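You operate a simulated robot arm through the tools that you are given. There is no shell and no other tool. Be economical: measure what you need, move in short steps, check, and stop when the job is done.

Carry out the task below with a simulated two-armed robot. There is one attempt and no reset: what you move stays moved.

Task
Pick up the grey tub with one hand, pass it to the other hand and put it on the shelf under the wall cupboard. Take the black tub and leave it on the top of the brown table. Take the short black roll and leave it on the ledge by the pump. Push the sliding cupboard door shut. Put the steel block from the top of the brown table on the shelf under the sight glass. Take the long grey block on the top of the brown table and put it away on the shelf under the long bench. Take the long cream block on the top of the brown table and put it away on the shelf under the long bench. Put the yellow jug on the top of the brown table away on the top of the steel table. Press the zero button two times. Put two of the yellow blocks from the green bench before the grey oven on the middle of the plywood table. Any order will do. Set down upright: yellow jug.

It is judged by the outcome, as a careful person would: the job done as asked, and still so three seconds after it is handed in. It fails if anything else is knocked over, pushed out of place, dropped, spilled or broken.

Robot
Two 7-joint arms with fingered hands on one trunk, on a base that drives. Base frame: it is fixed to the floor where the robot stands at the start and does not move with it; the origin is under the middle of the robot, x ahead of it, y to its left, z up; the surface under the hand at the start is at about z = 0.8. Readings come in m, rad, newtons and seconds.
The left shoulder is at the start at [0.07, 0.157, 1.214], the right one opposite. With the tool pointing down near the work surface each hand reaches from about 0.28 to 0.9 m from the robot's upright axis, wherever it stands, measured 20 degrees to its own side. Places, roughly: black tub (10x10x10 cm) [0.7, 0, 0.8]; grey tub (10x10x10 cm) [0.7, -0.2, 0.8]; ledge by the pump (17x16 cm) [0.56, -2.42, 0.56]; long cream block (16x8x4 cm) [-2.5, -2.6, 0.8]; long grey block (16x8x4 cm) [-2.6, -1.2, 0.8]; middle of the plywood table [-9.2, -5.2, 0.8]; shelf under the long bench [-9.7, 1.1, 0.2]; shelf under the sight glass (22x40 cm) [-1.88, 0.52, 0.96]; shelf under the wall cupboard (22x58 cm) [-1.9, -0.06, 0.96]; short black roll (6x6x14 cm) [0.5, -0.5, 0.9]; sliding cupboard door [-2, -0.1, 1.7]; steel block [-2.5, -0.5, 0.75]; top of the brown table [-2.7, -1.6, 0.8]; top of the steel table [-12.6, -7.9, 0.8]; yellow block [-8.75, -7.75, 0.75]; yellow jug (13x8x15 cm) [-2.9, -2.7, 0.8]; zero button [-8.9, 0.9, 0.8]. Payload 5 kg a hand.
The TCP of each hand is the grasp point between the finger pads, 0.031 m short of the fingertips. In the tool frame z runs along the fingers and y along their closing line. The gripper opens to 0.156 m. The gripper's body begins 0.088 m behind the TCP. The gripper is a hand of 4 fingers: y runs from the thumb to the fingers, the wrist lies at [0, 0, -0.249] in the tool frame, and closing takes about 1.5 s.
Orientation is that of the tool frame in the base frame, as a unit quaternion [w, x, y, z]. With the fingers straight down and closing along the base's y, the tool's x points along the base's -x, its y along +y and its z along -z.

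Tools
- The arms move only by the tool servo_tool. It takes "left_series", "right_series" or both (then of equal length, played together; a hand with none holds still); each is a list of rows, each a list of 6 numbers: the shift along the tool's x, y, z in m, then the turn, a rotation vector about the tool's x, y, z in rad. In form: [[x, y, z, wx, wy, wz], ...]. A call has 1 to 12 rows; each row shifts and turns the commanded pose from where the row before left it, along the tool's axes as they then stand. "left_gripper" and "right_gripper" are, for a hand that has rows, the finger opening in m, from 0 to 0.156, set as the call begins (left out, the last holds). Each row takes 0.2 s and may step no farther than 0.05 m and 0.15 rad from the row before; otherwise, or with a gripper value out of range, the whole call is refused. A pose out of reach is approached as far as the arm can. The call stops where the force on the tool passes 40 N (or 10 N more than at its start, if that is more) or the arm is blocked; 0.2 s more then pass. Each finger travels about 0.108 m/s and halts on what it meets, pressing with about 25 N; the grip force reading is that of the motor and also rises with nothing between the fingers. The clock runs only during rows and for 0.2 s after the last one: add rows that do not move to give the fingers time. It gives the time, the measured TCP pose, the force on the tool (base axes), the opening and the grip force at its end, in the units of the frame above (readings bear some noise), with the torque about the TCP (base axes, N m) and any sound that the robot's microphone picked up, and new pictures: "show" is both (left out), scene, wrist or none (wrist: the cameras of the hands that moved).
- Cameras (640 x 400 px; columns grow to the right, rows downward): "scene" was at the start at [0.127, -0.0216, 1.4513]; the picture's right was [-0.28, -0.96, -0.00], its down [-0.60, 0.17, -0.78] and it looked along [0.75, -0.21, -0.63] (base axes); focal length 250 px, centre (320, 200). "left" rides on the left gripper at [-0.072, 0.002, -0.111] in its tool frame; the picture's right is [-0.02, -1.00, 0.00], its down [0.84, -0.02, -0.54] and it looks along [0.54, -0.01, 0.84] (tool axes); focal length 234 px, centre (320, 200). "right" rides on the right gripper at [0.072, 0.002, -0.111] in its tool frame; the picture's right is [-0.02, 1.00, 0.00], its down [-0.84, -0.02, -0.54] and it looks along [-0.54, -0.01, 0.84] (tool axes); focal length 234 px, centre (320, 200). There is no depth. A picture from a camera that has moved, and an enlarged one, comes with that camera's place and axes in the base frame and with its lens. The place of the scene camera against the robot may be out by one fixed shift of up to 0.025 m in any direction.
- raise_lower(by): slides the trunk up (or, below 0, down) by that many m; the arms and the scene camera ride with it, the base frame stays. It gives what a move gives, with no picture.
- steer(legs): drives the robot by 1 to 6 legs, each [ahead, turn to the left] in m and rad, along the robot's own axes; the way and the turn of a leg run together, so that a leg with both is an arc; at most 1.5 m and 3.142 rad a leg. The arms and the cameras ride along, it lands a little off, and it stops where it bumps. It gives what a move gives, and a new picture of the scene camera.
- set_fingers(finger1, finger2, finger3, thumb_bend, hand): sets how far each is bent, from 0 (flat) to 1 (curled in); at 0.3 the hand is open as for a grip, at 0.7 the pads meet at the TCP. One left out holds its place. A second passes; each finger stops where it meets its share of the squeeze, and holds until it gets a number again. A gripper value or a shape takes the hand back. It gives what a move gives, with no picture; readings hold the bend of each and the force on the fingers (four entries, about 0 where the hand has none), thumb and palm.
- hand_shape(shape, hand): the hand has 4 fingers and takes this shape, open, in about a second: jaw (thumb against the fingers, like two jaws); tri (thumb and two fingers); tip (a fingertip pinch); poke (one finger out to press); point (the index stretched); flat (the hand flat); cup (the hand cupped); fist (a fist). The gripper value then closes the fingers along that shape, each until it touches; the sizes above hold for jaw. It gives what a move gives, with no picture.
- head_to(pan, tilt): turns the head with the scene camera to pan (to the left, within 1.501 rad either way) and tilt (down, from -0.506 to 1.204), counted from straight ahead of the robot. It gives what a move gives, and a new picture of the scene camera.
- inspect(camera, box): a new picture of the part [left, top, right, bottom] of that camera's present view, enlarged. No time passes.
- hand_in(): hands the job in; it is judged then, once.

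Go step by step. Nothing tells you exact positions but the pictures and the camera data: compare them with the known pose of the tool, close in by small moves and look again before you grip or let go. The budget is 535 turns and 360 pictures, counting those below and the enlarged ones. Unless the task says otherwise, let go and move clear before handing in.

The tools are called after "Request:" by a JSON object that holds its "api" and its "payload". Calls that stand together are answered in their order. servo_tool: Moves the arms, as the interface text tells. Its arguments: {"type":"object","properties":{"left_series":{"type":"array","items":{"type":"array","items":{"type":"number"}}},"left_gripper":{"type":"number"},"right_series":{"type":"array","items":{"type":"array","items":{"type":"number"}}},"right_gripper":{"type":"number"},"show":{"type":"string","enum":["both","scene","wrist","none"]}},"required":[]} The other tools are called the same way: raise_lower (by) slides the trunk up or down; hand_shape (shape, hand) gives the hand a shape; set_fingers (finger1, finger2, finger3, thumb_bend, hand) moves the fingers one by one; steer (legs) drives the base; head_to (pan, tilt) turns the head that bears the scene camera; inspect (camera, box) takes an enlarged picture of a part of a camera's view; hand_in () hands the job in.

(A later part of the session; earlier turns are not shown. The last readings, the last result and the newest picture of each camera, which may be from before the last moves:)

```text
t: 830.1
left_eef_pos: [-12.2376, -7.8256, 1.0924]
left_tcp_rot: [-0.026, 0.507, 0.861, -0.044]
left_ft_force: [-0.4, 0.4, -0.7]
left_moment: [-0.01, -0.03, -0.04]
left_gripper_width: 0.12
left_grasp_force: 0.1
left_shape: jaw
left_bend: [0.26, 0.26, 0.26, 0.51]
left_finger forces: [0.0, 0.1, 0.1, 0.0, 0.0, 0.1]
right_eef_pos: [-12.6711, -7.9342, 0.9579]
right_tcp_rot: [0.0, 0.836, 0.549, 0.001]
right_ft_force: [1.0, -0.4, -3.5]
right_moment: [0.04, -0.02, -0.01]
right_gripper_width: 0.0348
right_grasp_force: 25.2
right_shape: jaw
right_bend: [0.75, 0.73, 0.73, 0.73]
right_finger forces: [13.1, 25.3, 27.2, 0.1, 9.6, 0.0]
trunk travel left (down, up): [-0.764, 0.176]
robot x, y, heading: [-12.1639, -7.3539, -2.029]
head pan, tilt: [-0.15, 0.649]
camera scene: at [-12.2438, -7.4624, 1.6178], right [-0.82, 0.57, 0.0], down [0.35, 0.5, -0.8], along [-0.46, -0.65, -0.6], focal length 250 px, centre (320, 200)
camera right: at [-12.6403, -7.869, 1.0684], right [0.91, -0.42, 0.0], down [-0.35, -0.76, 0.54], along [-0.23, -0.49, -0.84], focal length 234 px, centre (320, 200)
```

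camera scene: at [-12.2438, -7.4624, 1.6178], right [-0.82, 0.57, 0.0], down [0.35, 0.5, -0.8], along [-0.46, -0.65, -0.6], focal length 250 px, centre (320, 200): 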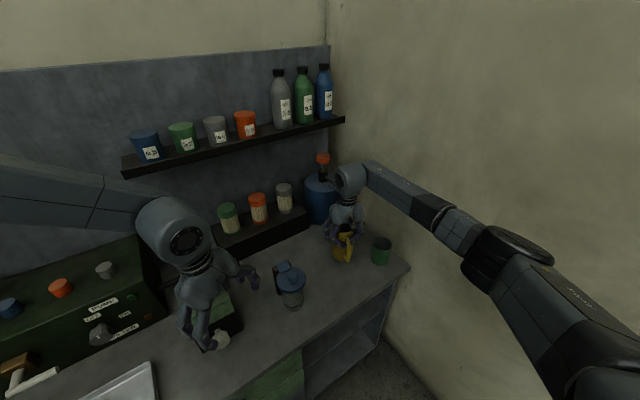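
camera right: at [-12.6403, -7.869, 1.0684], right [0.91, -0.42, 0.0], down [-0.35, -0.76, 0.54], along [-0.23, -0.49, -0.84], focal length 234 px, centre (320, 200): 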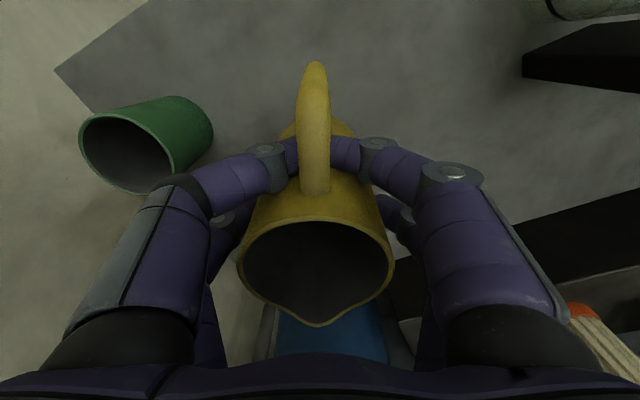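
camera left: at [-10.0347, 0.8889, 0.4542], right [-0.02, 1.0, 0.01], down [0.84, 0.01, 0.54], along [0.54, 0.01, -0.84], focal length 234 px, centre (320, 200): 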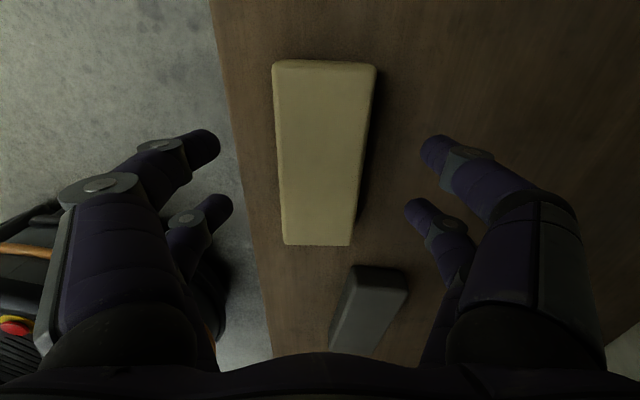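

Clear all round. Lowering until it touches.

Request:
{"api": "servo_tool", "payload": {"right_series": [[0, 0, 0.012, 0, 0, 0], [0, 0, 0.012, 0, 0, 0], [0, 0, 0.008, 0, 0, 0], [0, 0, 0.006, 0, 0, 0], [0, 0, 0.006, 0, 0, 0], [0, 0, 0.005, 0, 0, 0], [0, 0, 0.005, 0, 0, 0]], "show": "none"}}

```text
t: 831.7
left_eef_pos: [-12.2365, -7.8234, 1.0944]
left_tcp_rot: [-0.026, 0.507, 0.86, -0.046]
left_ft_force: [-0.4, -0.4, -0.6]
left_moment: [0.04, -0.03, -0.05]
left_gripper_width: 0.12
left_grasp_force: 0.1
left_shape: jaw
left_bend: [0.26, 0.26, 0.26, 0.51]
left_finger forces: [0.0, 0.1, 0.1, 0.0, 0.0, 0.1]
right_eef_pos: [-12.6695, -7.9343, 0.907]
right_tcp_rot: [0.002, 0.836, 0.548, 0.001]
right_ft_force: [0.8, 6.4, 18.4]
right_moment: [-0.27, 0.35, -0.08]
right_gripper_width: 0.0351
right_grasp_force: 25.0
right_shape: jaw
right_bend: [0.75, 0.73, 0.73, 0.73]
right_finger forces: [15.0, 28.7, 30.3, 0.0, 12.8, 0.0]
trunk travel left (down, up): [-0.764, 0.176]
robot x, y, heading: [-12.1634, -7.35, -2.033]
head pan, tilt: [-0.15, 0.649]
```

Contact at the bench top. Releasing gently and rising.

Request:
{"api": "servo_tool", "payload": {"right_series": [[0, 0, -0.001, 0, 0, 0], [0, 0, 0, 0, 0, 0], [0, 0, 0, 0, 0, 0], [0, 0, 0, 0, 0, 0], [0, 0, 0, 0, 0, 0], [0, 0, -0.03, 0, 0, 0], [0, 0, -0.04, 0, 0, 0], [0, 0, -0.04, 0, 0, 0], [0, 0, -0.04, 0, 0, 0], [0, 0, 0, 0, 0, 0]], "right_gripper": 0.11, "show": "wrist"}}

```text
t: 833.9
left_eef_pos: [-12.2374, -7.8263, 1.093]
left_tcp_rot: [-0.026, 0.507, 0.861, -0.045]
left_ft_force: [0.2, 0.0, -0.4]
left_moment: [0.02, 0.03, -0.05]
left_gripper_width: 0.12
left_grasp_force: 0.1
left_shape: jaw
left_bend: [0.26, 0.26, 0.26, 0.51]
left_finger forces: [0.0, 0.0, 0.0, 0.0, 0.0, 0.0]
right_eef_pos: [-12.6703, -7.9333, 1.0545]
right_tcp_rot: [0.0, 0.837, 0.548, 0.002]
right_ft_force: [-0.9, 0.6, 0.4]
right_moment: [-0.01, 0.03, 0.02]
right_gripper_width: 0.1097
right_grasp_force: 0.0
right_shape: jaw
right_bend: [0.28, 0.28, 0.28, 0.59]
right_finger forces: [0.1, 0.0, 0.0, 0.0, 0.1, 0.0]
trunk travel left (down, up): [-0.764, 0.176]
robot x, y, heading: [-12.1628, -7.3443, -2.034]
head pan, tilt: [-0.15, 0.649]
camera right: at [-12.6402, -7.8681, 1.1653], right [0.91, -0.42, 0.0], down [-0.35, -0.76, 0.54], along [-0.23, -0.49, -0.84], focal length 234 px, centre (320, 200)
```

right: 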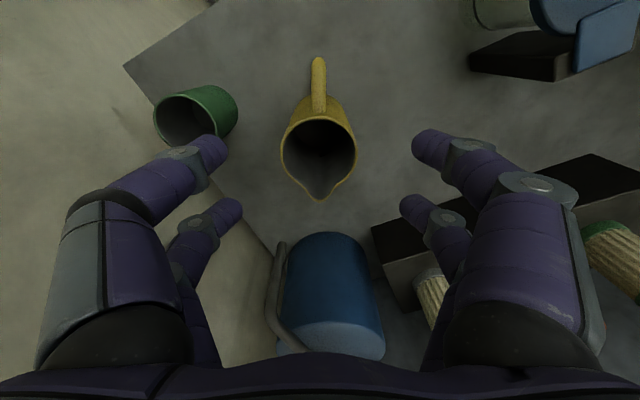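

The jug stands upright on the steel table. Rising clear, then over to the green bench by the oven.

Request:
{"api": "servo_tool", "payload": {"right_series": [[0, 0, -0.04, 0, 0, 0], [0, 0, -0.02, 0, 0, 0]], "show": "none"}}

Request:
{"api": "steer", "payload": {"legs": [[-0.5, 0], [0, 2.03], [1.5, 0], [1.5, 0], [0.1, 0], [0, -1.57]]}}

```text
t: 834.5
left_eef_pos: [-12.2381, -7.825, 1.0928]
left_tcp_rot: [-0.026, 0.507, 0.86, -0.045]
left_ft_force: [0.4, -0.1, 0.1]
left_moment: [-0.01, -0.02, 0.02]
left_gripper_width: 0.1202
left_grasp_force: 0.1
left_shape: jaw
left_bend: [0.26, 0.26, 0.26, 0.51]
left_finger forces: [0.1, 0.1, 0.0, 0.1, 0.0, 0.1]
right_eef_pos: [-12.6701, -7.9329, 1.1161]
right_tcp_rot: [-0.001, 0.836, 0.549, 0.0]
right_ft_force: [0.6, 0.0, 1.1]
right_moment: [-0.01, 0.02, -0.01]
right_gripper_width: 0.1094
right_grasp_force: 0.1
right_shape: jaw
right_bend: [0.28, 0.28, 0.28, 0.59]
right_finger forces: [0.0, 0.0, 0.0, 0.0, 0.0, 0.0]
trunk travel left (down, up): [-0.764, 0.176]
robot x, y, heading: [-12.1623, -7.3459, -2.029]
head pan, tilt: [-0.15, 0.649]
```

```text
t: 861.0
left_eef_pos: [-8.6848, -7.2601, 1.0919]
left_tcp_rot: [-0.015, 0.284, 0.957, -0.049]
left_ft_force: [0.9, 0.2, -0.3]
left_moment: [0.02, -0.01, 0.0]
left_gripper_width: 0.1201
left_grasp_force: 0.1
left_shape: jaw
left_bend: [0.26, 0.26, 0.26, 0.51]
left_finger forces: [0.1, 0.1, 0.0, 0.1, 0.0, 0.1]
right_eef_pos: [-9.0168, -7.557, 1.1151]
right_tcp_rot: [-0.001, 0.678, 0.735, 0.0]
right_ft_force: [-0.4, -0.5, 0.0]
right_moment: [0.02, -0.01, -0.01]
right_gripper_width: 0.1096
right_grasp_force: 0.0
right_shape: jaw
right_bend: [0.28, 0.28, 0.28, 0.59]
right_finger forces: [0.0, 0.0, 0.0, 0.0, 0.0, 0.0]
trunk travel left (down, up): [-0.764, 0.176]
robot x, y, heading: [-8.8434, -6.8031, -1.542]
head pan, tilt: [-0.15, 0.649]
camera scene: at [-8.8595, -6.938, 1.6178], right [-0.99, 0.12, 0.0], down [0.07, 0.6, -0.8], along [-0.1, -0.79, -0.6], focal length 250 px, centre (320, 200)
```

scene: 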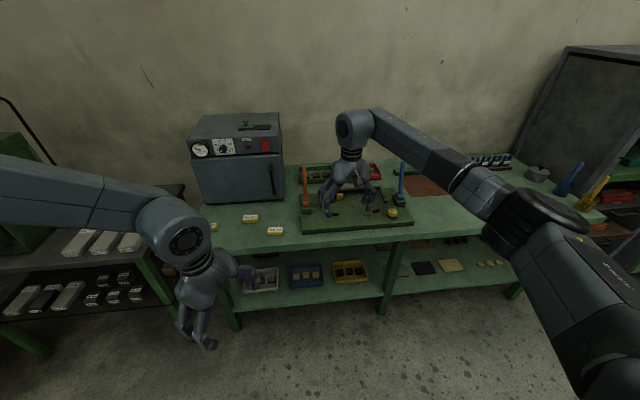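

The yellow blocks with white labels lie in front of the oven. A closer look.

Request:
{"api": "inspect", "payload": {"camera": "scene", "box": [180, 180, 320, 260]}}

```text
4.57 times, centred on (250, 220) of scene
camera zoom: at [-8.8595, -6.938, 1.6178], right [-0.99, 0.12, 0.0], down [0.07, 0.6, -0.8], along [-0.1, -0.79, -0.6], focal length 1143 px, centre (640, 109)
```

zoom: 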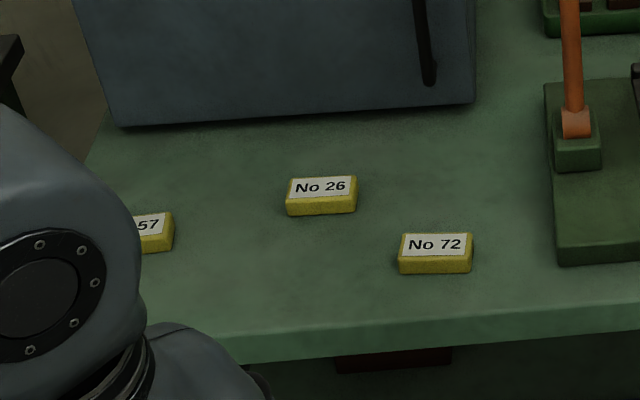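

No 72 and No 57/26 are easy to reach if I stand a little to the left. Shifting the base and readying the left hand.

Request:
{"api": "steer", "payload": {"legs": [[0, 0.862], [0.44, 0], [0, -0.89]]}}

Request:
{"api": "servo_tool", "payload": {"left_series": [[0, 0, 0, 0.03, 0, 0.14], [0, 0, 0, 0.03, 0, 0.14], [0, 0, 0, 0.03, 0, 0.14], [0, 0, 0, 0, 0, 0.14], [0, 0, 0, 0, 0, 0.14], [0, 0, 0, 0, 0, 0.14], [0, 0, 0, 0, 0, 0.14], [0, 0, 0, 0, 0, 0]], "left_gripper": 0.13, "show": "none"}}

```text
t: 868.2
left_eef_pos: [-8.3695, -7.5451, 1.0909]
left_tcp_rot: [-0.016, 0.307, 0.95, -0.049]
left_ft_force: [-0.5, 0.2, 1.2]
left_moment: [-0.01, 0.01, 0.02]
left_gripper_width: 0.12
left_grasp_force: 0.0
left_shape: jaw
left_bend: [0.26, 0.26, 0.26, 0.51]
left_finger forces: [0.1, 0.0, 0.1, 0.0, 0.0, 0.1]
right_eef_pos: [-8.7157, -7.8253, 1.1166]
right_tcp_rot: [-0.001, 0.696, 0.718, 0.001]
right_ft_force: [0.0, 0.6, 0.3]
right_moment: [0.01, 0.02, -0.02]
right_gripper_width: 0.1096
right_grasp_force: 0.1
right_shape: jaw
right_bend: [0.28, 0.28, 0.28, 0.59]
right_finger forces: [0.1, 0.1, 0.0, 0.1, 0.1, 0.0]
trunk travel left (down, up): [-0.764, 0.176]
robot x, y, heading: [-8.5075, -7.0813, -1.585]
head pan, tilt: [-0.15, 0.649]
camera scene: at [-8.5295, -7.2153, 1.6178], right [-0.99, 0.17, 0.0], down [0.1, 0.6, -0.8], along [-0.13, -0.79, -0.6], focal length 250 px, centre (320, 200)
```

scene: 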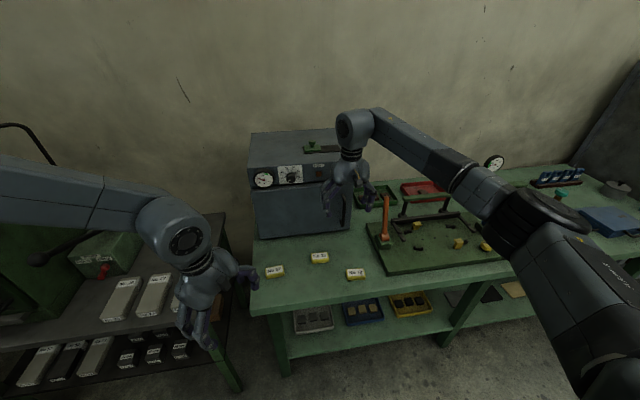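

```text
t: 870.0
left_eef_pos: [-8.3704, -7.5457, 1.0931]
left_tcp_rot: [0.007, 0.716, 0.691, -0.095]
left_ft_force: [0.4, -0.5, 0.4]
left_moment: [-0.03, 0.0, 0.02]
left_gripper_width: 0.1297
left_grasp_force: 0.1
left_shape: jaw
left_bend: [0.25, 0.25, 0.25, 0.43]
left_finger forces: [0.0, 0.0, 0.1, 0.0, 0.0, 0.1]
right_eef_pos: [-8.7162, -7.8257, 1.1151]
right_tcp_rot: [0.0, 0.695, 0.719, 0.001]
right_ft_force: [-0.1, -0.3, -0.4]
right_moment: [0.01, -0.03, 0.01]
right_gripper_width: 0.1094
right_grasp_force: 0.1
right_shape: jaw
right_bend: [0.28, 0.28, 0.28, 0.59]
right_finger forces: [0.0, 0.0, 0.0, 0.0, 0.1, 0.1]
trunk travel left (down, up): [-0.764, 0.176]
robot x, y, heading: [-8.5091, -7.0843, -1.59]
head pan, tilt: [-0.15, 0.649]
```

Levelling the left hand and bringing both hands above their blocks: right over No 72, left over No 57.

Request:
{"api": "servo_tool", "payload": {"left_series": [[0, 0, 0, -0.061, 0.073, 0], [0, 0, 0, -0.061, 0.073, 0], [-0.0396, -0.0093, 0.02, 0, 0, 0], [-0.0396, -0.0093, 0.02, 0, 0, 0], [-0.0396, -0.0093, 0.02, 0, 0, 0], [-0.0396, -0.0093, 0.02, 0, 0, 0], [-0.0396, -0.0093, 0.02, 0, 0, 0], [-0.0396, -0.0093, 0.02, 0, 0, 0], [-0.0396, -0.0093, 0.02, 0, 0, 0], [0, 0, 0, 0, 0, 0]], "right_series": [[0.017, -0.0128, 0.04, 0, 0, 0], [0.017, -0.0128, 0.04, 0, 0, 0], [0.017, -0.0128, 0.04, 0, 0, 0], [0.017, -0.0128, 0.04, 0, 0, 0], [0, 0, 0, 0, 0, 0], [0, 0, 0, 0, 0, 0], [0, 0, 0, 0, 0, 0], [0, 0, 0, 0, 0, 0], [0, 0, 0, 0, 0, 0], [0, 0, 0, 0, 0, 0]], "right_gripper": 0.13, "show": "wrist"}}

```text
t: 872.2
left_eef_pos: [-8.3565, -7.7283, 1.0247]
left_tcp_rot: [0.0, 0.719, 0.695, -0.002]
left_ft_force: [0.2, -0.3, 0.1]
left_moment: [-0.02, -0.01, 0.02]
left_gripper_width: 0.1298
left_grasp_force: 0.1
left_shape: jaw
left_bend: [0.25, 0.25, 0.25, 0.43]
left_finger forces: [0.1, 0.0, 0.0, 0.0, 0.0, 0.0]
left hand out of reach, approached as far as the arm can: row 6, 7, 8, 9
right_eef_pos: [-8.7711, -7.7593, 0.9563]
right_tcp_rot: [0.0, 0.696, 0.718, 0.002]
right_ft_force: [-1.2, -0.1, 1.0]
right_moment: [0.0, 0.02, 0.0]
right_gripper_width: 0.1298
right_grasp_force: 0.0
right_shape: jaw
right_bend: [0.25, 0.25, 0.25, 0.43]
right_finger forces: [0.0, 0.1, 0.1, 0.1, 0.0, 0.1]
trunk travel left (down, up): [-0.764, 0.176]
robot x, y, heading: [-8.5083, -7.0802, -1.591]
head pan, tilt: [-0.15, 0.649]
camera right: at [-8.7715, -7.688, 1.0674], right [1.0, 0.01, 0.0], down [0.01, -0.84, 0.54], along [0.0, -0.54, -0.84], focal length 234 px, centre (320, 200)
camera left: at [-8.3568, -7.7995, 1.1358], right [-1.0, 0.01, 0.0], down [0.01, 0.84, 0.54], along [0.0, 0.54, -0.84], focal length 234 px, centre (320, 200)
```

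right: 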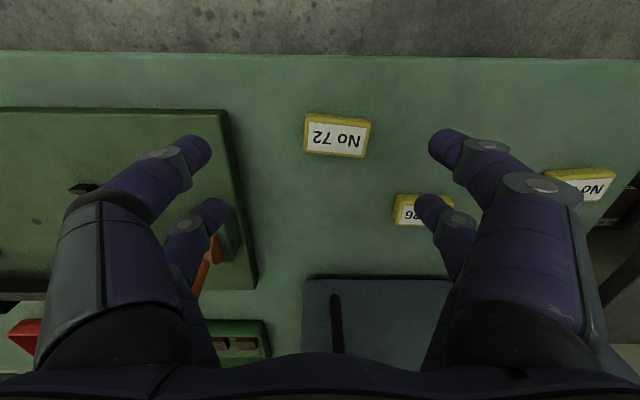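
left: 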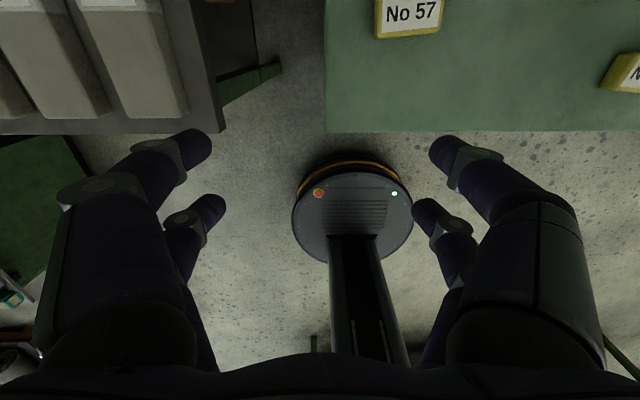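

Right hand: No 72 sits 2 cm off. Correcting, aligning and descending.

Request:
{"api": "servo_tool", "payload": {"right_series": [[-0.0227, 0.0193, 0, 0, 0, 0.13], [0, 0, 0.036, 0, 0, 0], [0, 0, 0.036, 0, 0, 0], [0, 0, 0.036, 0, 0, 0], [0, 0, 0.025, 0, 0, 0], [0, 0, 0, 0, 0, 0]], "show": "wrist"}}

```text
t: 873.7
left_eef_pos: [-8.356, -7.727, 1.0246]
left_tcp_rot: [0.001, 0.72, 0.694, -0.003]
left_ft_force: [0.1, -0.6, -0.3]
left_moment: [0.0, -0.01, -0.01]
left_gripper_width: 0.1299
left_grasp_force: 0.0
left_shape: jaw
left_bend: [0.25, 0.25, 0.25, 0.43]
left_finger forces: [0.0, 0.0, 0.0, 0.1, 0.0, 0.0]
right_eef_pos: [-8.7458, -7.7858, 0.8305]
right_tcp_rot: [0.006, 0.741, 0.672, -0.001]
right_ft_force: [2.0, 5.7, 21.7]
right_moment: [0.36, 1.18, -0.25]
right_gripper_width: 0.1301
right_grasp_force: 0.0
right_shape: jaw
right_bend: [0.24, 0.24, 0.21, 0.43]
right_finger forces: [2.6, 0.7, 8.4, 0.1, 10.8, 0.0]
trunk travel left (down, up): [-0.764, 0.176]
robot x, y, heading: [-8.5124, -7.0811, -1.585]
head pan, tilt: [-0.15, 0.649]
stopped in row 6 (right hand): the force on the tool passed its limit at 43 N (the readings are from after the stop); the commanded pose is now the measured one
camera right: at [-8.7374, -7.714, 0.9408], right [0.99, -0.12, 0.01], down [-0.11, -0.83, 0.55], along [-0.06, -0.55, -0.83], focal length 234 px, centre (320, 200)
```

right: 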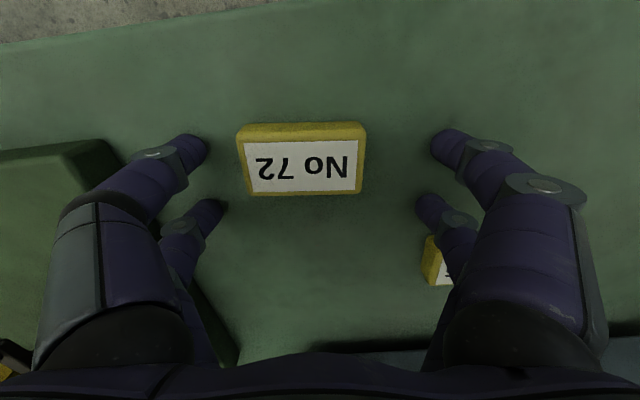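

Fingertips reached the bench top (≈0.80). Easing up 4 mm and closing on the block.

Request:
{"api": "servo_tool", "payload": {"right_series": [[0, 0, -0.005, 0, 0, 0], [0, 0, 0, 0, 0, 0], [0, 0, 0, 0, 0, 0], [0, 0, 0, 0, 0, 0], [0, 0, 0, 0, 0, 0], [0, 0, 0, 0, 0, 0], [0, 0, 0, 0, 0, 0], [0, 0, -0.02, 0, 0, 0], [0, 0, -0.04, 0, 0, 0], [0, 0, -0.04, 0, 0, 0], [0, 0, -0.04, 0, 0, 0], [0, 0, 0, 0, 0, 0]], "right_gripper": 0.02, "show": "wrist"}}

```text
t: 876.3
left_eef_pos: [-8.3567, -7.7284, 1.0237]
left_tcp_rot: [0.001, 0.719, 0.695, -0.001]
left_ft_force: [0.3, 0.0, -0.4]
left_moment: [0.04, -0.03, 0.02]
left_gripper_width: 0.1297
left_grasp_force: 0.1
left_shape: jaw
left_bend: [0.25, 0.25, 0.25, 0.43]
left_finger forces: [0.0, 0.0, 0.1, 0.0, 0.1, 0.0]
right_eef_pos: [-8.7486, -7.7855, 0.9748]
right_tcp_rot: [0.003, 0.741, 0.672, 0.0]
right_ft_force: [0.3, 0.6, 0.5]
right_moment: [-0.03, 0.0, 0.01]
right_gripper_width: 0.0496
right_grasp_force: 24.5
right_shape: jaw
right_bend: [0.73, 0.78, 0.78, 0.7]
right_finger forces: [28.7, 0.0, 0.0, 0.1, 28.7, 0.0]
trunk travel left (down, up): [-0.764, 0.176]
robot x, y, heading: [-8.5089, -7.078, -1.59]
head pan, tilt: [-0.15, 0.649]
camera right: at [-8.7406, -7.7131, 1.0842], right [0.99, -0.12, 0.01], down [-0.11, -0.83, 0.55], along [-0.06, -0.54, -0.84], focal length 234 px, centre (320, 200)
```

right: 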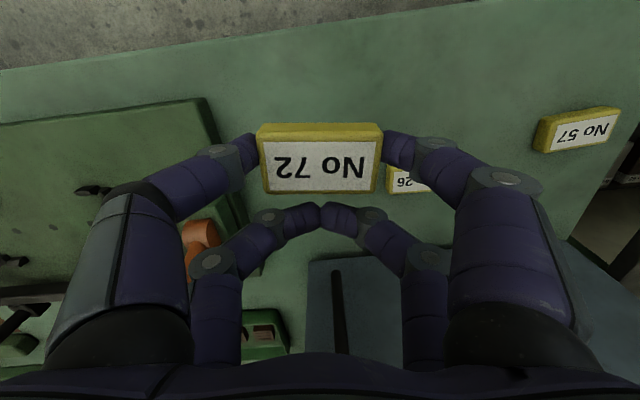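

No 72 is held. I'll draw it back and up, roll 10 cm forward, and bring the left hand over No 57.

Request:
{"api": "servo_tool", "payload": {"right_series": [[0.04, 0, -0.025, 0, 0, 0], [0.04, 0, -0.025, 0, 0, 0], [0.04, 0, -0.025, 0, 0, 0], [0, 0, 0, 0, 0, 0]], "show": "none"}}

Request:
{"api": "steer", "payload": {"legs": [[0.1, 0.0]]}}

Request:
{"api": "servo_tool", "payload": {"left_series": [[0, -0.037, 0.02, 0, 0, 0], [0, -0.037, 0.02, 0, 0, 0], [0, -0.034, 0.02, 0, 0, 0], [0, 0, 0.02, 0, 0, 0], [0, 0, 0, 0, 0, 0]], "show": "wrist"}}

```text
t: 877.3
left_eef_pos: [-8.3562, -7.7285, 1.0244]
left_tcp_rot: [0.001, 0.719, 0.695, -0.002]
left_ft_force: [-0.2, 0.3, -0.1]
left_moment: [0.01, 0.02, -0.02]
left_gripper_width: 0.1298
left_grasp_force: 0.2
left_shape: jaw
left_bend: [0.25, 0.25, 0.25, 0.43]
left_finger forces: [0.0, 0.0, 0.0, 0.0, 0.0, 0.0]
right_eef_pos: [-8.7368, -7.6638, 1.0466]
right_tcp_rot: [0.003, 0.741, 0.671, 0.0]
right_ft_force: [0.2, -0.5, -1.3]
right_moment: [0.03, -0.01, 0.01]
right_gripper_width: 0.0494
right_grasp_force: 25.2
right_shape: jaw
right_bend: [0.73, 0.78, 0.78, 0.7]
right_finger forces: [28.7, 0.0, 0.0, 0.1, 28.7, 0.0]
trunk travel left (down, up): [-0.764, 0.176]
robot x, y, heading: [-8.5107, -7.0826, -1.583]
head pan, tilt: [-0.15, 0.649]
```

```text
t: 878.5
left_eef_pos: [-8.3584, -7.8223, 1.0307]
left_tcp_rot: [0.005, 0.719, 0.695, -0.005]
left_ft_force: [-0.8, 0.9, 0.9]
left_moment: [-0.07, -0.02, 0.0]
left_gripper_width: 0.1299
left_grasp_force: 0.0
left_shape: jaw
left_bend: [0.25, 0.25, 0.25, 0.43]
left_finger forces: [0.0, 0.0, 0.0, 0.0, 0.0, 0.0]
right_eef_pos: [-8.7378, -7.7587, 1.0507]
right_tcp_rot: [0.006, 0.741, 0.671, -0.001]
right_ft_force: [-0.4, 0.8, 0.4]
right_moment: [-0.06, -0.03, 0.02]
right_gripper_width: 0.0494
right_grasp_force: 25.5
right_shape: jaw
right_bend: [0.73, 0.78, 0.78, 0.7]
right_finger forces: [28.7, 0.1, 0.0, 0.0, 28.7, 0.0]
trunk travel left (down, up): [-0.764, 0.176]
robot x, y, heading: [-8.508, -7.1858, -1.588]
head pan, tilt: [-0.15, 0.649]
camera scene: at [-8.5318, -7.3054, 1.619], right [-0.99, 0.17, 0.0], down [0.1, 0.59, -0.8], along [-0.13, -0.79, -0.6], focal length 250 px, centre (320, 200)
```

scene: 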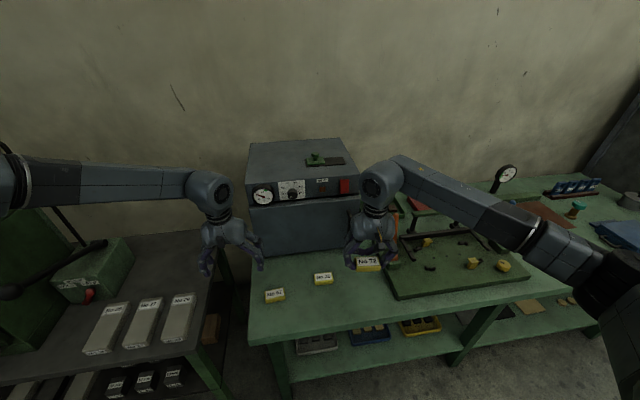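

```text
t: 879.7
left_eef_pos: [-8.3968, -7.767, 1.0004]
left_tcp_rot: [0.001, 0.719, 0.695, -0.004]
left_ft_force: [-0.3, 0.7, 1.0]
left_moment: [-0.03, 0.0, 0.0]
left_gripper_width: 0.1298
left_grasp_force: 0.1
left_shape: jaw
left_bend: [0.25, 0.25, 0.25, 0.43]
left_finger forces: [0.1, 0.1, 0.0, 0.0, 0.0, 0.0]
left hand out of reach, approached as far as the arm can: row 1, 2, 3, 4
right_eef_pos: [-8.7386, -7.7652, 1.0469]
right_tcp_rot: [0.005, 0.742, 0.671, 0.0]
right_ft_force: [0.6, 0.2, -0.9]
right_moment: [-0.01, -0.02, -0.03]
right_gripper_width: 0.0493
right_grasp_force: 25.2
right_shape: jaw
right_bend: [0.73, 0.78, 0.78, 0.7]
right_finger forces: [28.8, 0.0, 0.0, 0.0, 28.7, 0.0]
trunk travel left (down, up): [-0.764, 0.176]
robot x, y, heading: [-8.5102, -7.1831, -1.59]
head pan, tilt: [-0.15, 0.649]
camera left: at [-8.3958, -7.8379, 1.1117], right [-1.0, 0.01, 0.0], down [0.01, 0.84, 0.54], along [0.0, 0.54, -0.84], focal length 234 px, centre (320, 200)
```

left: 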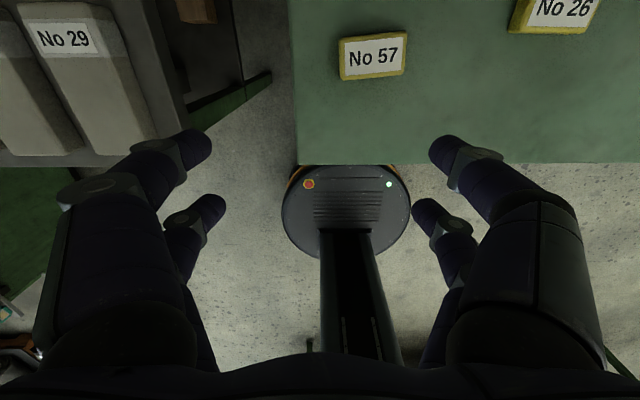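

Left is short to its inner side. A slight right turn of the base brings No 57 into the left hand's range.

Request:
{"api": "servo_tool", "payload": {"right_series": [[0, 0, -0.04, 0, 0, 0], [0, 0, -0.04, 0, 0, 0], [0, 0, 0, 0, 0, 0]], "show": "none"}}

Request:
{"api": "steer", "payload": {"legs": [[0, -0.25]]}}

Request:
{"api": "servo_tool", "payload": {"left_series": [[0, 0, 0, 0, 0, -0.123], [0, 0, 0, 0, 0, -0.123], [0, 0, 0, 0, 0, -0.123], [-0.0217, 0.029, 0.023, 0, 0, 0], [-0.0217, 0.029, 0.023, 0, 0, 0], [-0.0217, 0.029, 0.023, 0, 0, 0], [0, 0, 0, 0, 0, 0]], "show": "wrist"}}

```text
t: 880.5
left_eef_pos: [-8.3968, -7.7675, 1.0001]
left_tcp_rot: [0.0, 0.72, 0.694, -0.003]
left_ft_force: [0.4, 0.2, 0.2]
left_moment: [0.02, -0.02, 0.02]
left_gripper_width: 0.13
left_grasp_force: 0.0
left_shape: jaw
left_bend: [0.25, 0.25, 0.25, 0.43]
left_finger forces: [0.0, 0.0, 0.1, 0.0, 0.1, 0.1]
right_eef_pos: [-8.7402, -7.7657, 1.1259]
right_tcp_rot: [0.003, 0.741, 0.672, 0.0]
right_ft_force: [-0.6, -0.6, -1.4]
right_moment: [-0.01, 0.04, -0.01]
right_gripper_width: 0.0494
right_grasp_force: 25.5
right_shape: jaw
right_bend: [0.73, 0.78, 0.78, 0.7]
right_finger forces: [28.7, 0.0, 0.1, 0.0, 28.7, 0.1]
trunk travel left (down, up): [-0.764, 0.176]
robot x, y, heading: [-8.51, -7.1836, -1.589]
head pan, tilt: [-0.15, 0.649]
```

```text
t: 881.8
left_eef_pos: [-8.5437, -7.7773, 1.0]
left_tcp_rot: [0.0, 0.8, 0.6, -0.002]
left_ft_force: [-0.3, 0.1, -0.8]
left_moment: [0.04, -0.01, -0.01]
left_gripper_width: 0.1299
left_grasp_force: 0.1
left_shape: jaw
left_bend: [0.25, 0.25, 0.25, 0.43]
left_finger forces: [0.0, 0.0, 0.0, 0.0, 0.1, 0.0]
right_eef_pos: [-8.8768, -7.6892, 1.1257]
right_tcp_rot: [0.003, 0.82, 0.573, 0.0]
right_ft_force: [0.7, -0.2, -0.1]
right_moment: [0.0, -0.01, 0.0]
right_gripper_width: 0.0498
right_grasp_force: 24.6
right_shape: jaw
right_bend: [0.73, 0.78, 0.78, 0.7]
right_finger forces: [28.7, 0.1, 0.0, 0.0, 28.8, 0.0]
trunk travel left (down, up): [-0.764, 0.176]
robot x, y, heading: [-8.5075, -7.1838, -1.84]
head pan, tilt: [-0.15, 0.649]
camera scene: at [-8.5649, -7.3092, 1.6178], right [-0.91, 0.41, 0.0], down [0.25, 0.55, -0.8], along [-0.32, -0.73, -0.6], focal length 250 px, centre (320, 200)
```

scene: 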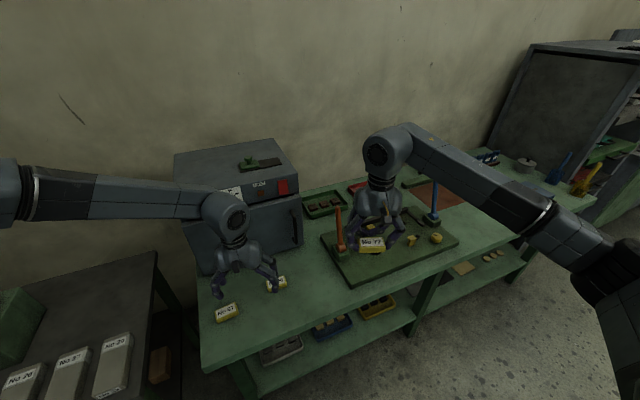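

```text
t: 883.4
left_eef_pos: [-8.4496, -7.8344, 0.932]
left_tcp_rot: [0.001, 0.676, 0.737, -0.003]
left_ft_force: [-0.6, 0.3, -0.2]
left_moment: [-0.01, -0.01, 0.01]
left_gripper_width: 0.1299
left_grasp_force: 0.0
left_shape: jaw
left_bend: [0.25, 0.25, 0.25, 0.43]
left_finger forces: [0.0, 0.0, 0.1, 0.0, 0.0, 0.0]
right_eef_pos: [-8.8763, -7.6907, 1.1267]
right_tcp_rot: [0.003, 0.819, 0.573, 0.0]
right_ft_force: [-0.7, 0.4, -0.9]
right_moment: [0.03, 0.01, -0.04]
right_gripper_width: 0.0492
right_grasp_force: 25.2
right_shape: jaw
right_bend: [0.73, 0.78, 0.78, 0.7]
right_finger forces: [28.8, 0.0, 0.0, 0.0, 28.7, 0.0]
trunk travel left (down, up): [-0.764, 0.176]
robot x, y, heading: [-8.5129, -7.1844, -1.838]
head pan, tilt: [-0.15, 0.649]
camera left: at [-8.4407, -7.9056, 1.0433], right [-0.99, -0.11, 0.01], down [-0.09, 0.84, 0.54], along [-0.06, 0.54, -0.84], focal length 234 px, centre (320, 200)
```

left: 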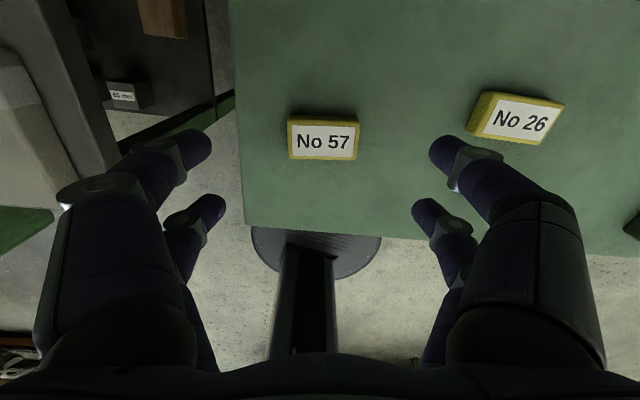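

Centred over No 57. Descending, closing and lifting.

Request:
{"api": "servo_tool", "payload": {"left_series": [[0, 0, 0.03, 0, 0, 0], [0, 0, 0.03, 0, 0, 0], [0, 0, 0.03, 0, 0, 0], [0, 0, 0.005, 0, 0, 0], [0, 0, 0, 0, 0, 0]], "show": "none"}}

Request:
{"api": "servo_tool", "payload": {"left_series": [[0, 0, 0, 0, 0, 0], [0, 0, 0, 0, 0, 0], [0, 0, 0, 0, 0, 0], [0, 0, 0, 0, 0, 0], [0, 0, 0, 0, 0, 0], [0, 0, 0, 0, 0, 0], [0, 0, -0.02, 0, 0, 0], [0, 0, -0.04, 0, 0, 0], [0, 0, -0.04, 0, 0, 0], [0, 0, -0.04, 0, 0, 0], [0, 0, -0.04, 0, 0, 0], [0, 0, 0, 0, 0, 0]], "left_gripper": 0.02, "show": "wrist"}}

```text
t: 884.5
left_eef_pos: [-8.413, -7.8061, 0.8912]
left_tcp_rot: [-0.001, 0.677, 0.736, -0.005]
left_ft_force: [0.2, 0.7, 0.1]
left_moment: [-0.01, -0.02, 0.01]
left_gripper_width: 0.13
left_grasp_force: 0.0
left_shape: jaw
left_bend: [0.25, 0.25, 0.25, 0.43]
left_finger forces: [0.0, 0.1, 0.0, 0.0, 0.1, 0.1]
left hand out of reach, approached as far as the arm can: row 1, 2, 3, 4
right_eef_pos: [-8.8767, -7.6904, 1.1267]
right_tcp_rot: [0.003, 0.819, 0.574, 0.001]
right_ft_force: [0.6, -1.0, -0.8]
right_moment: [0.0, 0.0, -0.01]
right_gripper_width: 0.0493
right_grasp_force: 25.2
right_shape: jaw
right_bend: [0.73, 0.78, 0.78, 0.7]
right_finger forces: [28.7, 0.1, 0.0, 0.0, 28.7, 0.0]
trunk travel left (down, up): [-0.764, 0.176]
robot x, y, heading: [-8.512, -7.1827, -1.84]
head pan, tilt: [-0.15, 0.649]
```

```text
t: 887.1
left_eef_pos: [-8.4134, -7.8075, 1.0711]
left_tcp_rot: [0.0, 0.676, 0.737, -0.004]
left_ft_force: [-0.9, -1.0, -0.9]
left_moment: [0.01, -0.01, -0.01]
left_gripper_width: 0.0204
left_grasp_force: 0.0
left_shape: jaw
left_bend: [0.72, 0.72, 0.72, 0.7]
left_finger forces: [0.1, 0.1, 0.0, 0.0, 0.0, 0.1]
right_eef_pos: [-8.8765, -7.6906, 1.126]
right_tcp_rot: [0.004, 0.819, 0.574, 0.0]
right_ft_force: [0.4, 0.4, -0.6]
right_moment: [-0.01, 0.01, -0.02]
right_gripper_width: 0.0493
right_grasp_force: 25.3
right_shape: jaw
right_bend: [0.73, 0.78, 0.78, 0.7]
right_finger forces: [28.7, 0.0, 0.0, 0.1, 28.7, 0.0]
trunk travel left (down, up): [-0.764, 0.176]
robot x, y, heading: [-8.5102, -7.1805, -1.839]
head pan, tilt: [-0.15, 0.649]
camera left: at [-8.4044, -7.879, 1.1822], right [-0.99, -0.11, 0.01], down [-0.09, 0.84, 0.54], along [-0.06, 0.54, -0.84], focal length 234 px, centre (320, 200)
```

left: 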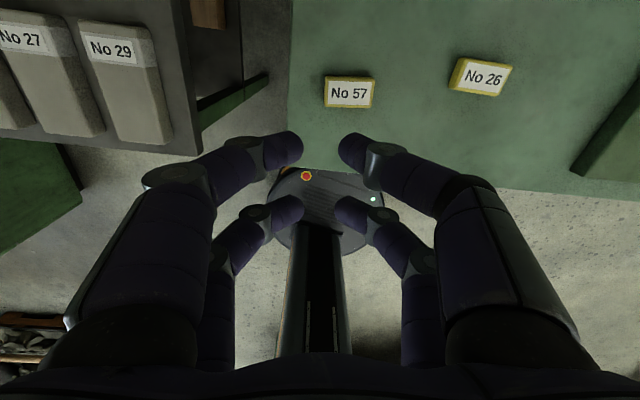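

The arm alone can't reach that low; I'll hold it above the block and lower with the trunk instead.

Request:
{"api": "servo_tool", "payload": {"left_series": [[-0.006, -0.01, 0.034, 0, 0, 0], [-0.006, -0.01, 0.034, 0, 0, 0], [-0.006, -0.01, 0.034, 0, 0, 0], [-0.006, -0.01, 0.034, 0, 0, 0], [0, 0, 0, 0, 0, 0], [0, 0, 0, 0, 0, 0]], "left_gripper": 0.13, "show": "none"}}

Request:
{"api": "raise_lower", "payload": {"by": -0.06}}

Request:
{"api": "inspect", "payload": {"camera": "left", "box": [0, 0, 640, 400]}}

```text
t: 888.5
left_eef_pos: [-8.4535, -7.8349, 0.9355]
left_tcp_rot: [0.0, 0.676, 0.737, -0.004]
left_ft_force: [0.2, 0.2, 0.8]
left_moment: [0.02, 0.02, 0.0]
left_gripper_width: 0.13
left_grasp_force: 0.1
left_shape: jaw
left_bend: [0.25, 0.25, 0.25, 0.43]
left_finger forces: [0.0, 0.0, 0.0, 0.1, 0.0, 0.0]
right_eef_pos: [-8.8768, -7.6899, 1.1271]
right_tcp_rot: [0.003, 0.819, 0.574, -0.002]
right_ft_force: [0.2, 1.1, -0.9]
right_moment: [-0.02, -0.01, 0.01]
right_gripper_width: 0.0494
right_grasp_force: 24.5
right_shape: jaw
right_bend: [0.73, 0.78, 0.78, 0.7]
right_finger forces: [28.7, 0.1, 0.1, 0.0, 28.7, 0.0]
trunk travel left (down, up): [-0.764, 0.176]
robot x, y, heading: [-8.5061, -7.1853, -1.833]
head pan, tilt: [-0.15, 0.649]
```

```text
t: 889.5
left_eef_pos: [-8.4526, -7.8352, 0.8755]
left_tcp_rot: [0.0, 0.676, 0.737, -0.003]
left_ft_force: [-0.3, -0.2, -0.4]
left_moment: [-0.03, -0.05, 0.03]
left_gripper_width: 0.1298
left_grasp_force: 0.0
left_shape: jaw
left_bend: [0.25, 0.25, 0.25, 0.43]
left_finger forces: [0.0, 0.0, 0.1, 0.0, 0.1, 0.0]
right_eef_pos: [-8.8756, -7.6895, 1.0668]
right_tcp_rot: [0.004, 0.819, 0.574, 0.0]
right_ft_force: [0.0, 0.4, -0.1]
right_moment: [0.0, -0.01, 0.0]
right_gripper_width: 0.0494
right_grasp_force: 25.3
right_shape: jaw
right_bend: [0.73, 0.78, 0.78, 0.7]
right_finger forces: [28.8, 0.0, 0.0, 0.0, 28.8, 0.0]
trunk travel left (down, up): [-0.704, 0.236]
robot x, y, heading: [-8.5109, -7.1831, -1.838]
head pan, tilt: [-0.15, 0.649]
```

```text
1.00 times, centred on (320, 200) of left (not enlarged: the box is as wide or as high as the picture)
camera zoom: at [-8.4439, -7.9064, 0.9871], right [-0.99, -0.11, 0.01], down [-0.09, 0.84, 0.54], along [-0.06, 0.54, -0.84], focal length 234 px, centre (320, 200)
```

zoom: 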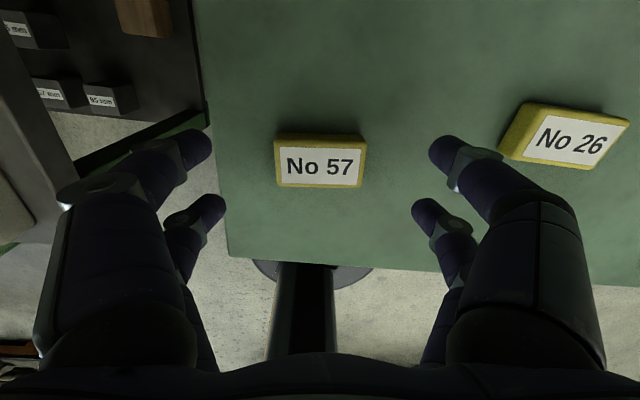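

Request:
{"api": "raise_lower", "payload": {"by": -0.04}}

Request:
{"api": "servo_tool", "payload": {"left_series": [[0, 0, 0, 0, 0, 0], [0, 0, 0, 0, 0, 0], [0, 0, 0, 0, 0, 0], [0, 0, 0, 0, 0, 0], [0, 0, 0, 0, 0, 0], [0, 0, 0, 0, 0, 0], [0, 0, 0, 0, 0, 0]], "left_gripper": 0.02, "show": "none"}}

Request:
{"api": "raise_lower", "payload": {"by": 0.25}}

```text
t: 890.4
left_eef_pos: [-8.4542, -7.8343, 0.8357]
left_tcp_rot: [0.0, 0.677, 0.736, -0.004]
left_ft_force: [-0.2, 0.6, -0.1]
left_moment: [0.03, 0.02, 0.0]
left_gripper_width: 0.1298
left_grasp_force: 0.0
left_shape: jaw
left_bend: [0.25, 0.25, 0.25, 0.43]
left_finger forces: [0.0, 0.1, 0.1, 0.0, 0.0, 0.1]
right_eef_pos: [-8.8774, -7.6904, 1.0265]
right_tcp_rot: [0.004, 0.819, 0.574, 0.0]
right_ft_force: [-0.4, -0.1, -0.5]
right_moment: [-0.04, 0.02, 0.0]
right_gripper_width: 0.0496
right_grasp_force: 24.6
right_shape: jaw
right_bend: [0.73, 0.78, 0.78, 0.7]
right_finger forces: [28.7, 0.1, 0.1, 0.0, 28.7, 0.0]
trunk travel left (down, up): [-0.664, 0.276]
robot x, y, heading: [-8.5095, -7.1854, -1.841]
head pan, tilt: [-0.15, 0.649]
```

```text
t: 892.0
left_eef_pos: [-8.453, -7.8358, 0.8351]
left_tcp_rot: [0.0, 0.676, 0.737, -0.003]
left_ft_force: [-0.2, -0.6, 0.9]
left_moment: [0.06, 0.09, 0.01]
left_gripper_width: 0.0336
left_grasp_force: 24.9
left_shape: jaw
left_bend: [0.77, 0.73, 0.72, 0.74]
left_finger forces: [0.1, 29.8, 30.7, 0.0, 0.1, 0.0]
right_eef_pos: [-8.8762, -7.6904, 1.0272]
right_tcp_rot: [0.003, 0.819, 0.574, 0.0]
right_ft_force: [0.8, 0.3, -0.4]
right_moment: [0.0, 0.05, 0.01]
right_gripper_width: 0.0494
right_grasp_force: 24.4
right_shape: jaw
right_bend: [0.73, 0.78, 0.78, 0.7]
right_finger forces: [28.6, 0.0, 0.1, 0.1, 28.7, 0.0]
trunk travel left (down, up): [-0.664, 0.276]
robot x, y, heading: [-8.5083, -7.1837, -1.842]
head pan, tilt: [-0.15, 0.649]
```

```text
t: 894.6
left_eef_pos: [-8.4523, -7.8344, 1.0856]
left_tcp_rot: [0.0, 0.676, 0.737, -0.003]
left_ft_force: [0.3, 0.3, -0.7]
left_moment: [-0.04, 0.04, 0.01]
left_gripper_width: 0.0338
left_grasp_force: 25.3
left_shape: jaw
left_bend: [0.77, 0.73, 0.72, 0.74]
left_finger forces: [0.1, 29.9, 30.5, 0.1, 0.1, 0.1]
right_eef_pos: [-8.877, -7.6897, 1.2763]
right_tcp_rot: [0.003, 0.819, 0.574, 0.001]
right_ft_force: [-0.3, -0.4, -1.3]
right_moment: [-0.04, 0.01, -0.03]
right_gripper_width: 0.0494
right_grasp_force: 25.2
right_shape: jaw
right_bend: [0.73, 0.78, 0.78, 0.7]
right_finger forces: [28.7, 0.1, 0.0, 0.0, 28.8, 0.1]
trunk travel left (down, up): [-0.914, 0.026]
robot x, y, heading: [-8.5097, -7.1859, -1.834]
head pan, tilt: [-0.15, 0.649]
```

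Both blocks are in hand. Now to the plywood table, approaching its middle from the south lane.

Request:
{"api": "steer", "payload": {"legs": [[-0.45, 0], [0, -1.945], [0.95, 0], [0, -0.93]]}}

```text
t: 908.8
left_eef_pos: [-9.4084, -5.606, 1.086]
left_tcp_rot: [-0.004, 0.828, -0.561, 0.001]
left_ft_force: [-0.7, 0.2, -0.4]
left_moment: [0.0, 0.03, 0.02]
left_gripper_width: 0.0336
left_grasp_force: 24.5
left_shape: jaw
left_bend: [0.77, 0.73, 0.72, 0.74]
left_finger forces: [0.1, 29.9, 30.4, 0.0, 0.0, 0.0]
right_eef_pos: [-8.9616, -5.6221, 1.2773]
right_tcp_rot: [-0.001, -0.688, 0.726, 0.003]
right_ft_force: [0.2, 0.8, -0.4]
right_moment: [0.02, -0.04, 0.02]
right_gripper_width: 0.0492
right_grasp_force: 24.9
right_shape: jaw
right_bend: [0.73, 0.78, 0.78, 0.7]
right_finger forces: [28.5, 0.1, 0.0, 0.0, 28.4, 0.0]
trunk travel left (down, up): [-0.914, 0.026]
robot x, y, heading: [-9.1635, -6.2122, 1.594]
head pan, tilt: [-0.15, 0.649]
camera scene: at [-9.1618, -6.0747, 1.7678], right [0.99, -0.12, 0.0], down [-0.07, -0.6, -0.8], along [0.1, 0.79, -0.6], focal length 250 px, centre (320, 200)
```

scene: 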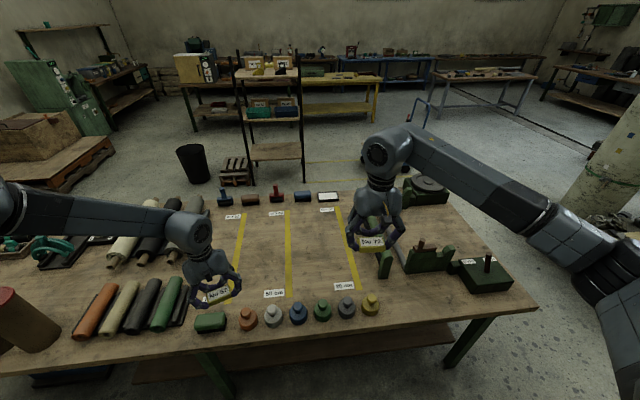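

A perfect view: the marked middle between the yellow lines is free. I'll roll in 16 cm and bring the blocks over it, one each side of the centre line.

Request:
{"api": "steer", "payload": {"legs": [[0.16, 0.0]]}}

Request:
{"api": "servo_tool", "payload": {"left_series": [[-0.0217, -0.0213, 0, 0, 0, 0], [-0.0217, -0.0213, 0, 0, 0, 0], [-0.0217, -0.0213, 0, 0, 0, 0], [-0.0217, -0.0213, 0, 0, 0, 0], [-0.0217, -0.0213, 0, 0, 0, 0], [-0.0217, -0.0213, 0, 0, 0, 0], [-0.0217, -0.0213, 0, 0, 0, 0], [0, 0, 0, 0, 0, 0]], "right_series": [[-0.0293, 0.0137, 0.027, 0, 0, 0], [-0.0293, 0.0137, 0.027, 0, 0, 0], [-0.0293, 0.0137, 0.027, 0, 0, 0], [-0.0293, 0.0137, 0.027, 0, 0, 0], [-0.0293, 0.0137, 0.027, 0, 0, 0], [-0.0293, 0.0137, 0.027, 0, 0, 0], [-0.0293, 0.0137, 0.027, 0, 0, 0], [0, 0, 0, 0, 0, 0]], "show": "scene"}}

```text
t: 910.2
left_eef_pos: [-9.413, -5.4502, 1.0868]
left_tcp_rot: [-0.005, 0.827, -0.562, -0.001]
left_ft_force: [-0.5, -0.1, -0.4]
left_moment: [0.03, 0.02, 0.02]
left_gripper_width: 0.0336
left_grasp_force: 25.1
left_shape: jaw
left_bend: [0.77, 0.73, 0.72, 0.74]
left_finger forces: [0.1, 30.0, 30.3, 0.1, 0.1, 0.1]
right_eef_pos: [-8.9663, -5.4659, 1.2787]
right_tcp_rot: [0.001, -0.688, 0.726, 0.004]
right_ft_force: [0.9, -0.1, -0.7]
right_moment: [0.04, 0.0, -0.03]
right_gripper_width: 0.0493
right_grasp_force: 25.4
right_shape: jaw
right_bend: [0.73, 0.78, 0.78, 0.7]
right_finger forces: [28.5, 0.1, 0.0, 0.0, 28.5, 0.0]
trunk travel left (down, up): [-0.914, 0.026]
robot x, y, heading: [-9.1695, -6.0559, 1.595]
head pan, tilt: [-0.15, 0.649]
camera scene: at [-9.1647, -5.9202, 1.7682], right [0.99, -0.12, 0.0], down [-0.07, -0.6, -0.8], along [0.1, 0.79, -0.6], focal length 250 px, centre (320, 200)
```

scene: 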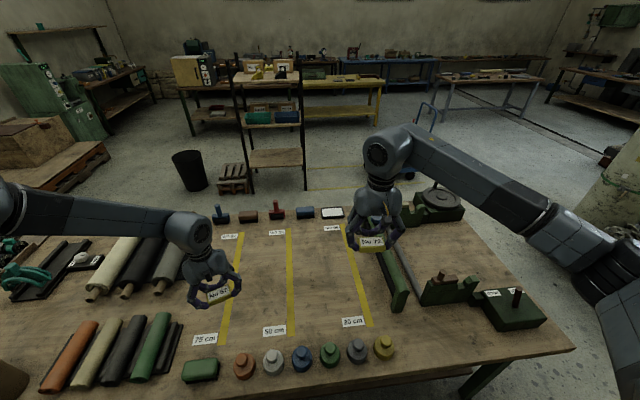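

```text
t: 912.0
left_eef_pos: [-9.4041, -5.3736, 1.1826]
left_tcp_rot: [-0.005, 0.828, -0.561, 0.0]
left_ft_force: [-0.1, 0.0, -0.4]
left_moment: [0.02, 0.0, -0.02]
left_gripper_width: 0.0335
left_grasp_force: 24.7
left_shape: jaw
left_bend: [0.77, 0.73, 0.72, 0.74]
left_finger forces: [0.0, 29.8, 30.4, 0.1, 0.0, 0.1]
left hand out of reach, approached as far as the arm can: row 1, 2, 3, 4, 5, 6, 7
right_eef_pos: [-9.0484, -5.2531, 1.0877]
right_tcp_rot: [0.0, -0.688, 0.726, 0.004]
right_ft_force: [0.8, -1.1, -0.1]
right_moment: [0.05, 0.01, 0.01]
right_gripper_width: 0.0492
right_grasp_force: 25.2
right_shape: jaw
right_bend: [0.73, 0.78, 0.78, 0.7]
right_finger forces: [28.6, 0.0, 0.0, 0.0, 28.7, 0.1]
trunk travel left (down, up): [-0.914, 0.026]
robot x, y, heading: [-9.1684, -6.0572, 1.592]
head pan, tilt: [-0.15, 0.649]
camera scene: at [-9.1651, -5.9165, 1.7678], right [0.99, -0.12, 0.0], down [-0.07, -0.6, -0.8], along [0.1, 0.79, -0.6], focal length 250 px, centre (320, 200)
```

scene: 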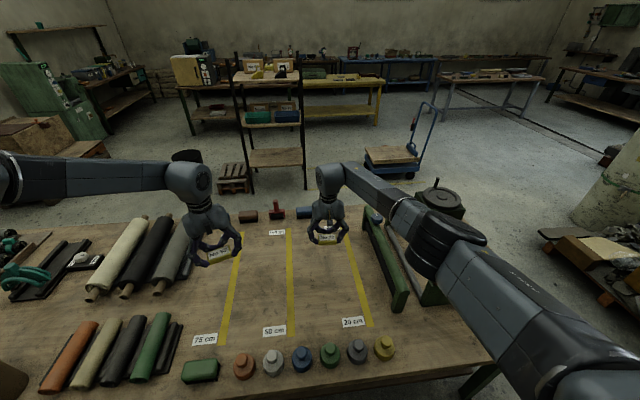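

The right block is over the middle; lowering it with the trunk.

Request:
{"api": "raise_lower", "payload": {"by": -0.23}}

Request:
{"api": "raise_lower", "payload": {"by": -0.012}}

Request:
{"api": "inspect", "payload": {"camera": "right", "box": [0, 0, 640, 400]}}

```text
t: 914.4
left_eef_pos: [-9.404, -5.372, 0.9525]
left_tcp_rot: [-0.004, 0.828, -0.561, -0.001]
left_ft_force: [-0.1, -1.0, -0.2]
left_moment: [0.01, 0.06, 0.03]
left_gripper_width: 0.0339
left_grasp_force: 25.3
left_shape: jaw
left_bend: [0.77, 0.73, 0.72, 0.74]
left_finger forces: [0.0, 30.0, 30.3, 0.1, 0.0, 0.1]
right_eef_pos: [-9.0481, -5.2512, 0.8572]
right_tcp_rot: [0.0, -0.688, 0.726, 0.004]
right_ft_force: [-0.5, 0.3, -0.5]
right_moment: [0.04, -0.02, -0.02]
right_gripper_width: 0.0491
right_grasp_force: 25.2
right_shape: jaw
right_bend: [0.73, 0.78, 0.78, 0.7]
right_finger forces: [28.6, 0.1, 0.0, 0.1, 28.6, 0.1]
trunk travel left (down, up): [-0.684, 0.256]
robot x, y, heading: [-9.1673, -6.0558, 1.598]
head pan, tilt: [-0.15, 0.649]
```

```text
t: 915.0
left_eef_pos: [-9.4041, -5.3732, 0.9406]
left_tcp_rot: [-0.004, 0.827, -0.562, 0.0]
left_ft_force: [-0.1, -0.5, 0.1]
left_moment: [-0.03, 0.01, 0.01]
left_gripper_width: 0.0338
left_grasp_force: 24.8
left_shape: jaw
left_bend: [0.77, 0.73, 0.72, 0.74]
left_finger forces: [0.0, 29.8, 30.4, 0.0, 0.0, 0.0]
right_eef_pos: [-9.0479, -5.2516, 0.8448]
right_tcp_rot: [0.0, -0.687, 0.726, 0.003]
right_ft_force: [-0.1, 0.7, 0.4]
right_moment: [0.02, -0.01, -0.03]
right_gripper_width: 0.0491
right_grasp_force: 24.7
right_shape: jaw
right_bend: [0.73, 0.78, 0.78, 0.7]
right_finger forces: [28.6, 0.1, 0.0, 0.0, 28.6, 0.0]
trunk travel left (down, up): [-0.672, 0.268]
robot x, y, heading: [-9.169, -6.0542, 1.594]
head pan, tilt: [-0.15, 0.649]
```

```text
1.00 times, centred on (320, 200) of right (not enlarged: the box is as wide or as high as the picture)
camera zoom: at [-9.0536, -5.325, 0.9555], right [-1.0, 0.08, 0.01], down [0.07, 0.83, 0.55], along [0.04, 0.55, -0.84], focal length 234 px, centre (320, 200)
```

zoom: 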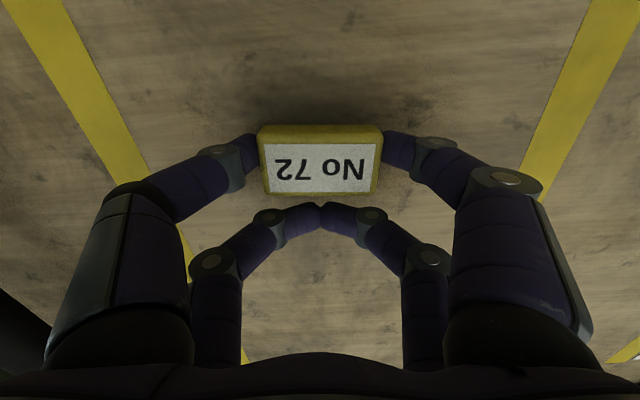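

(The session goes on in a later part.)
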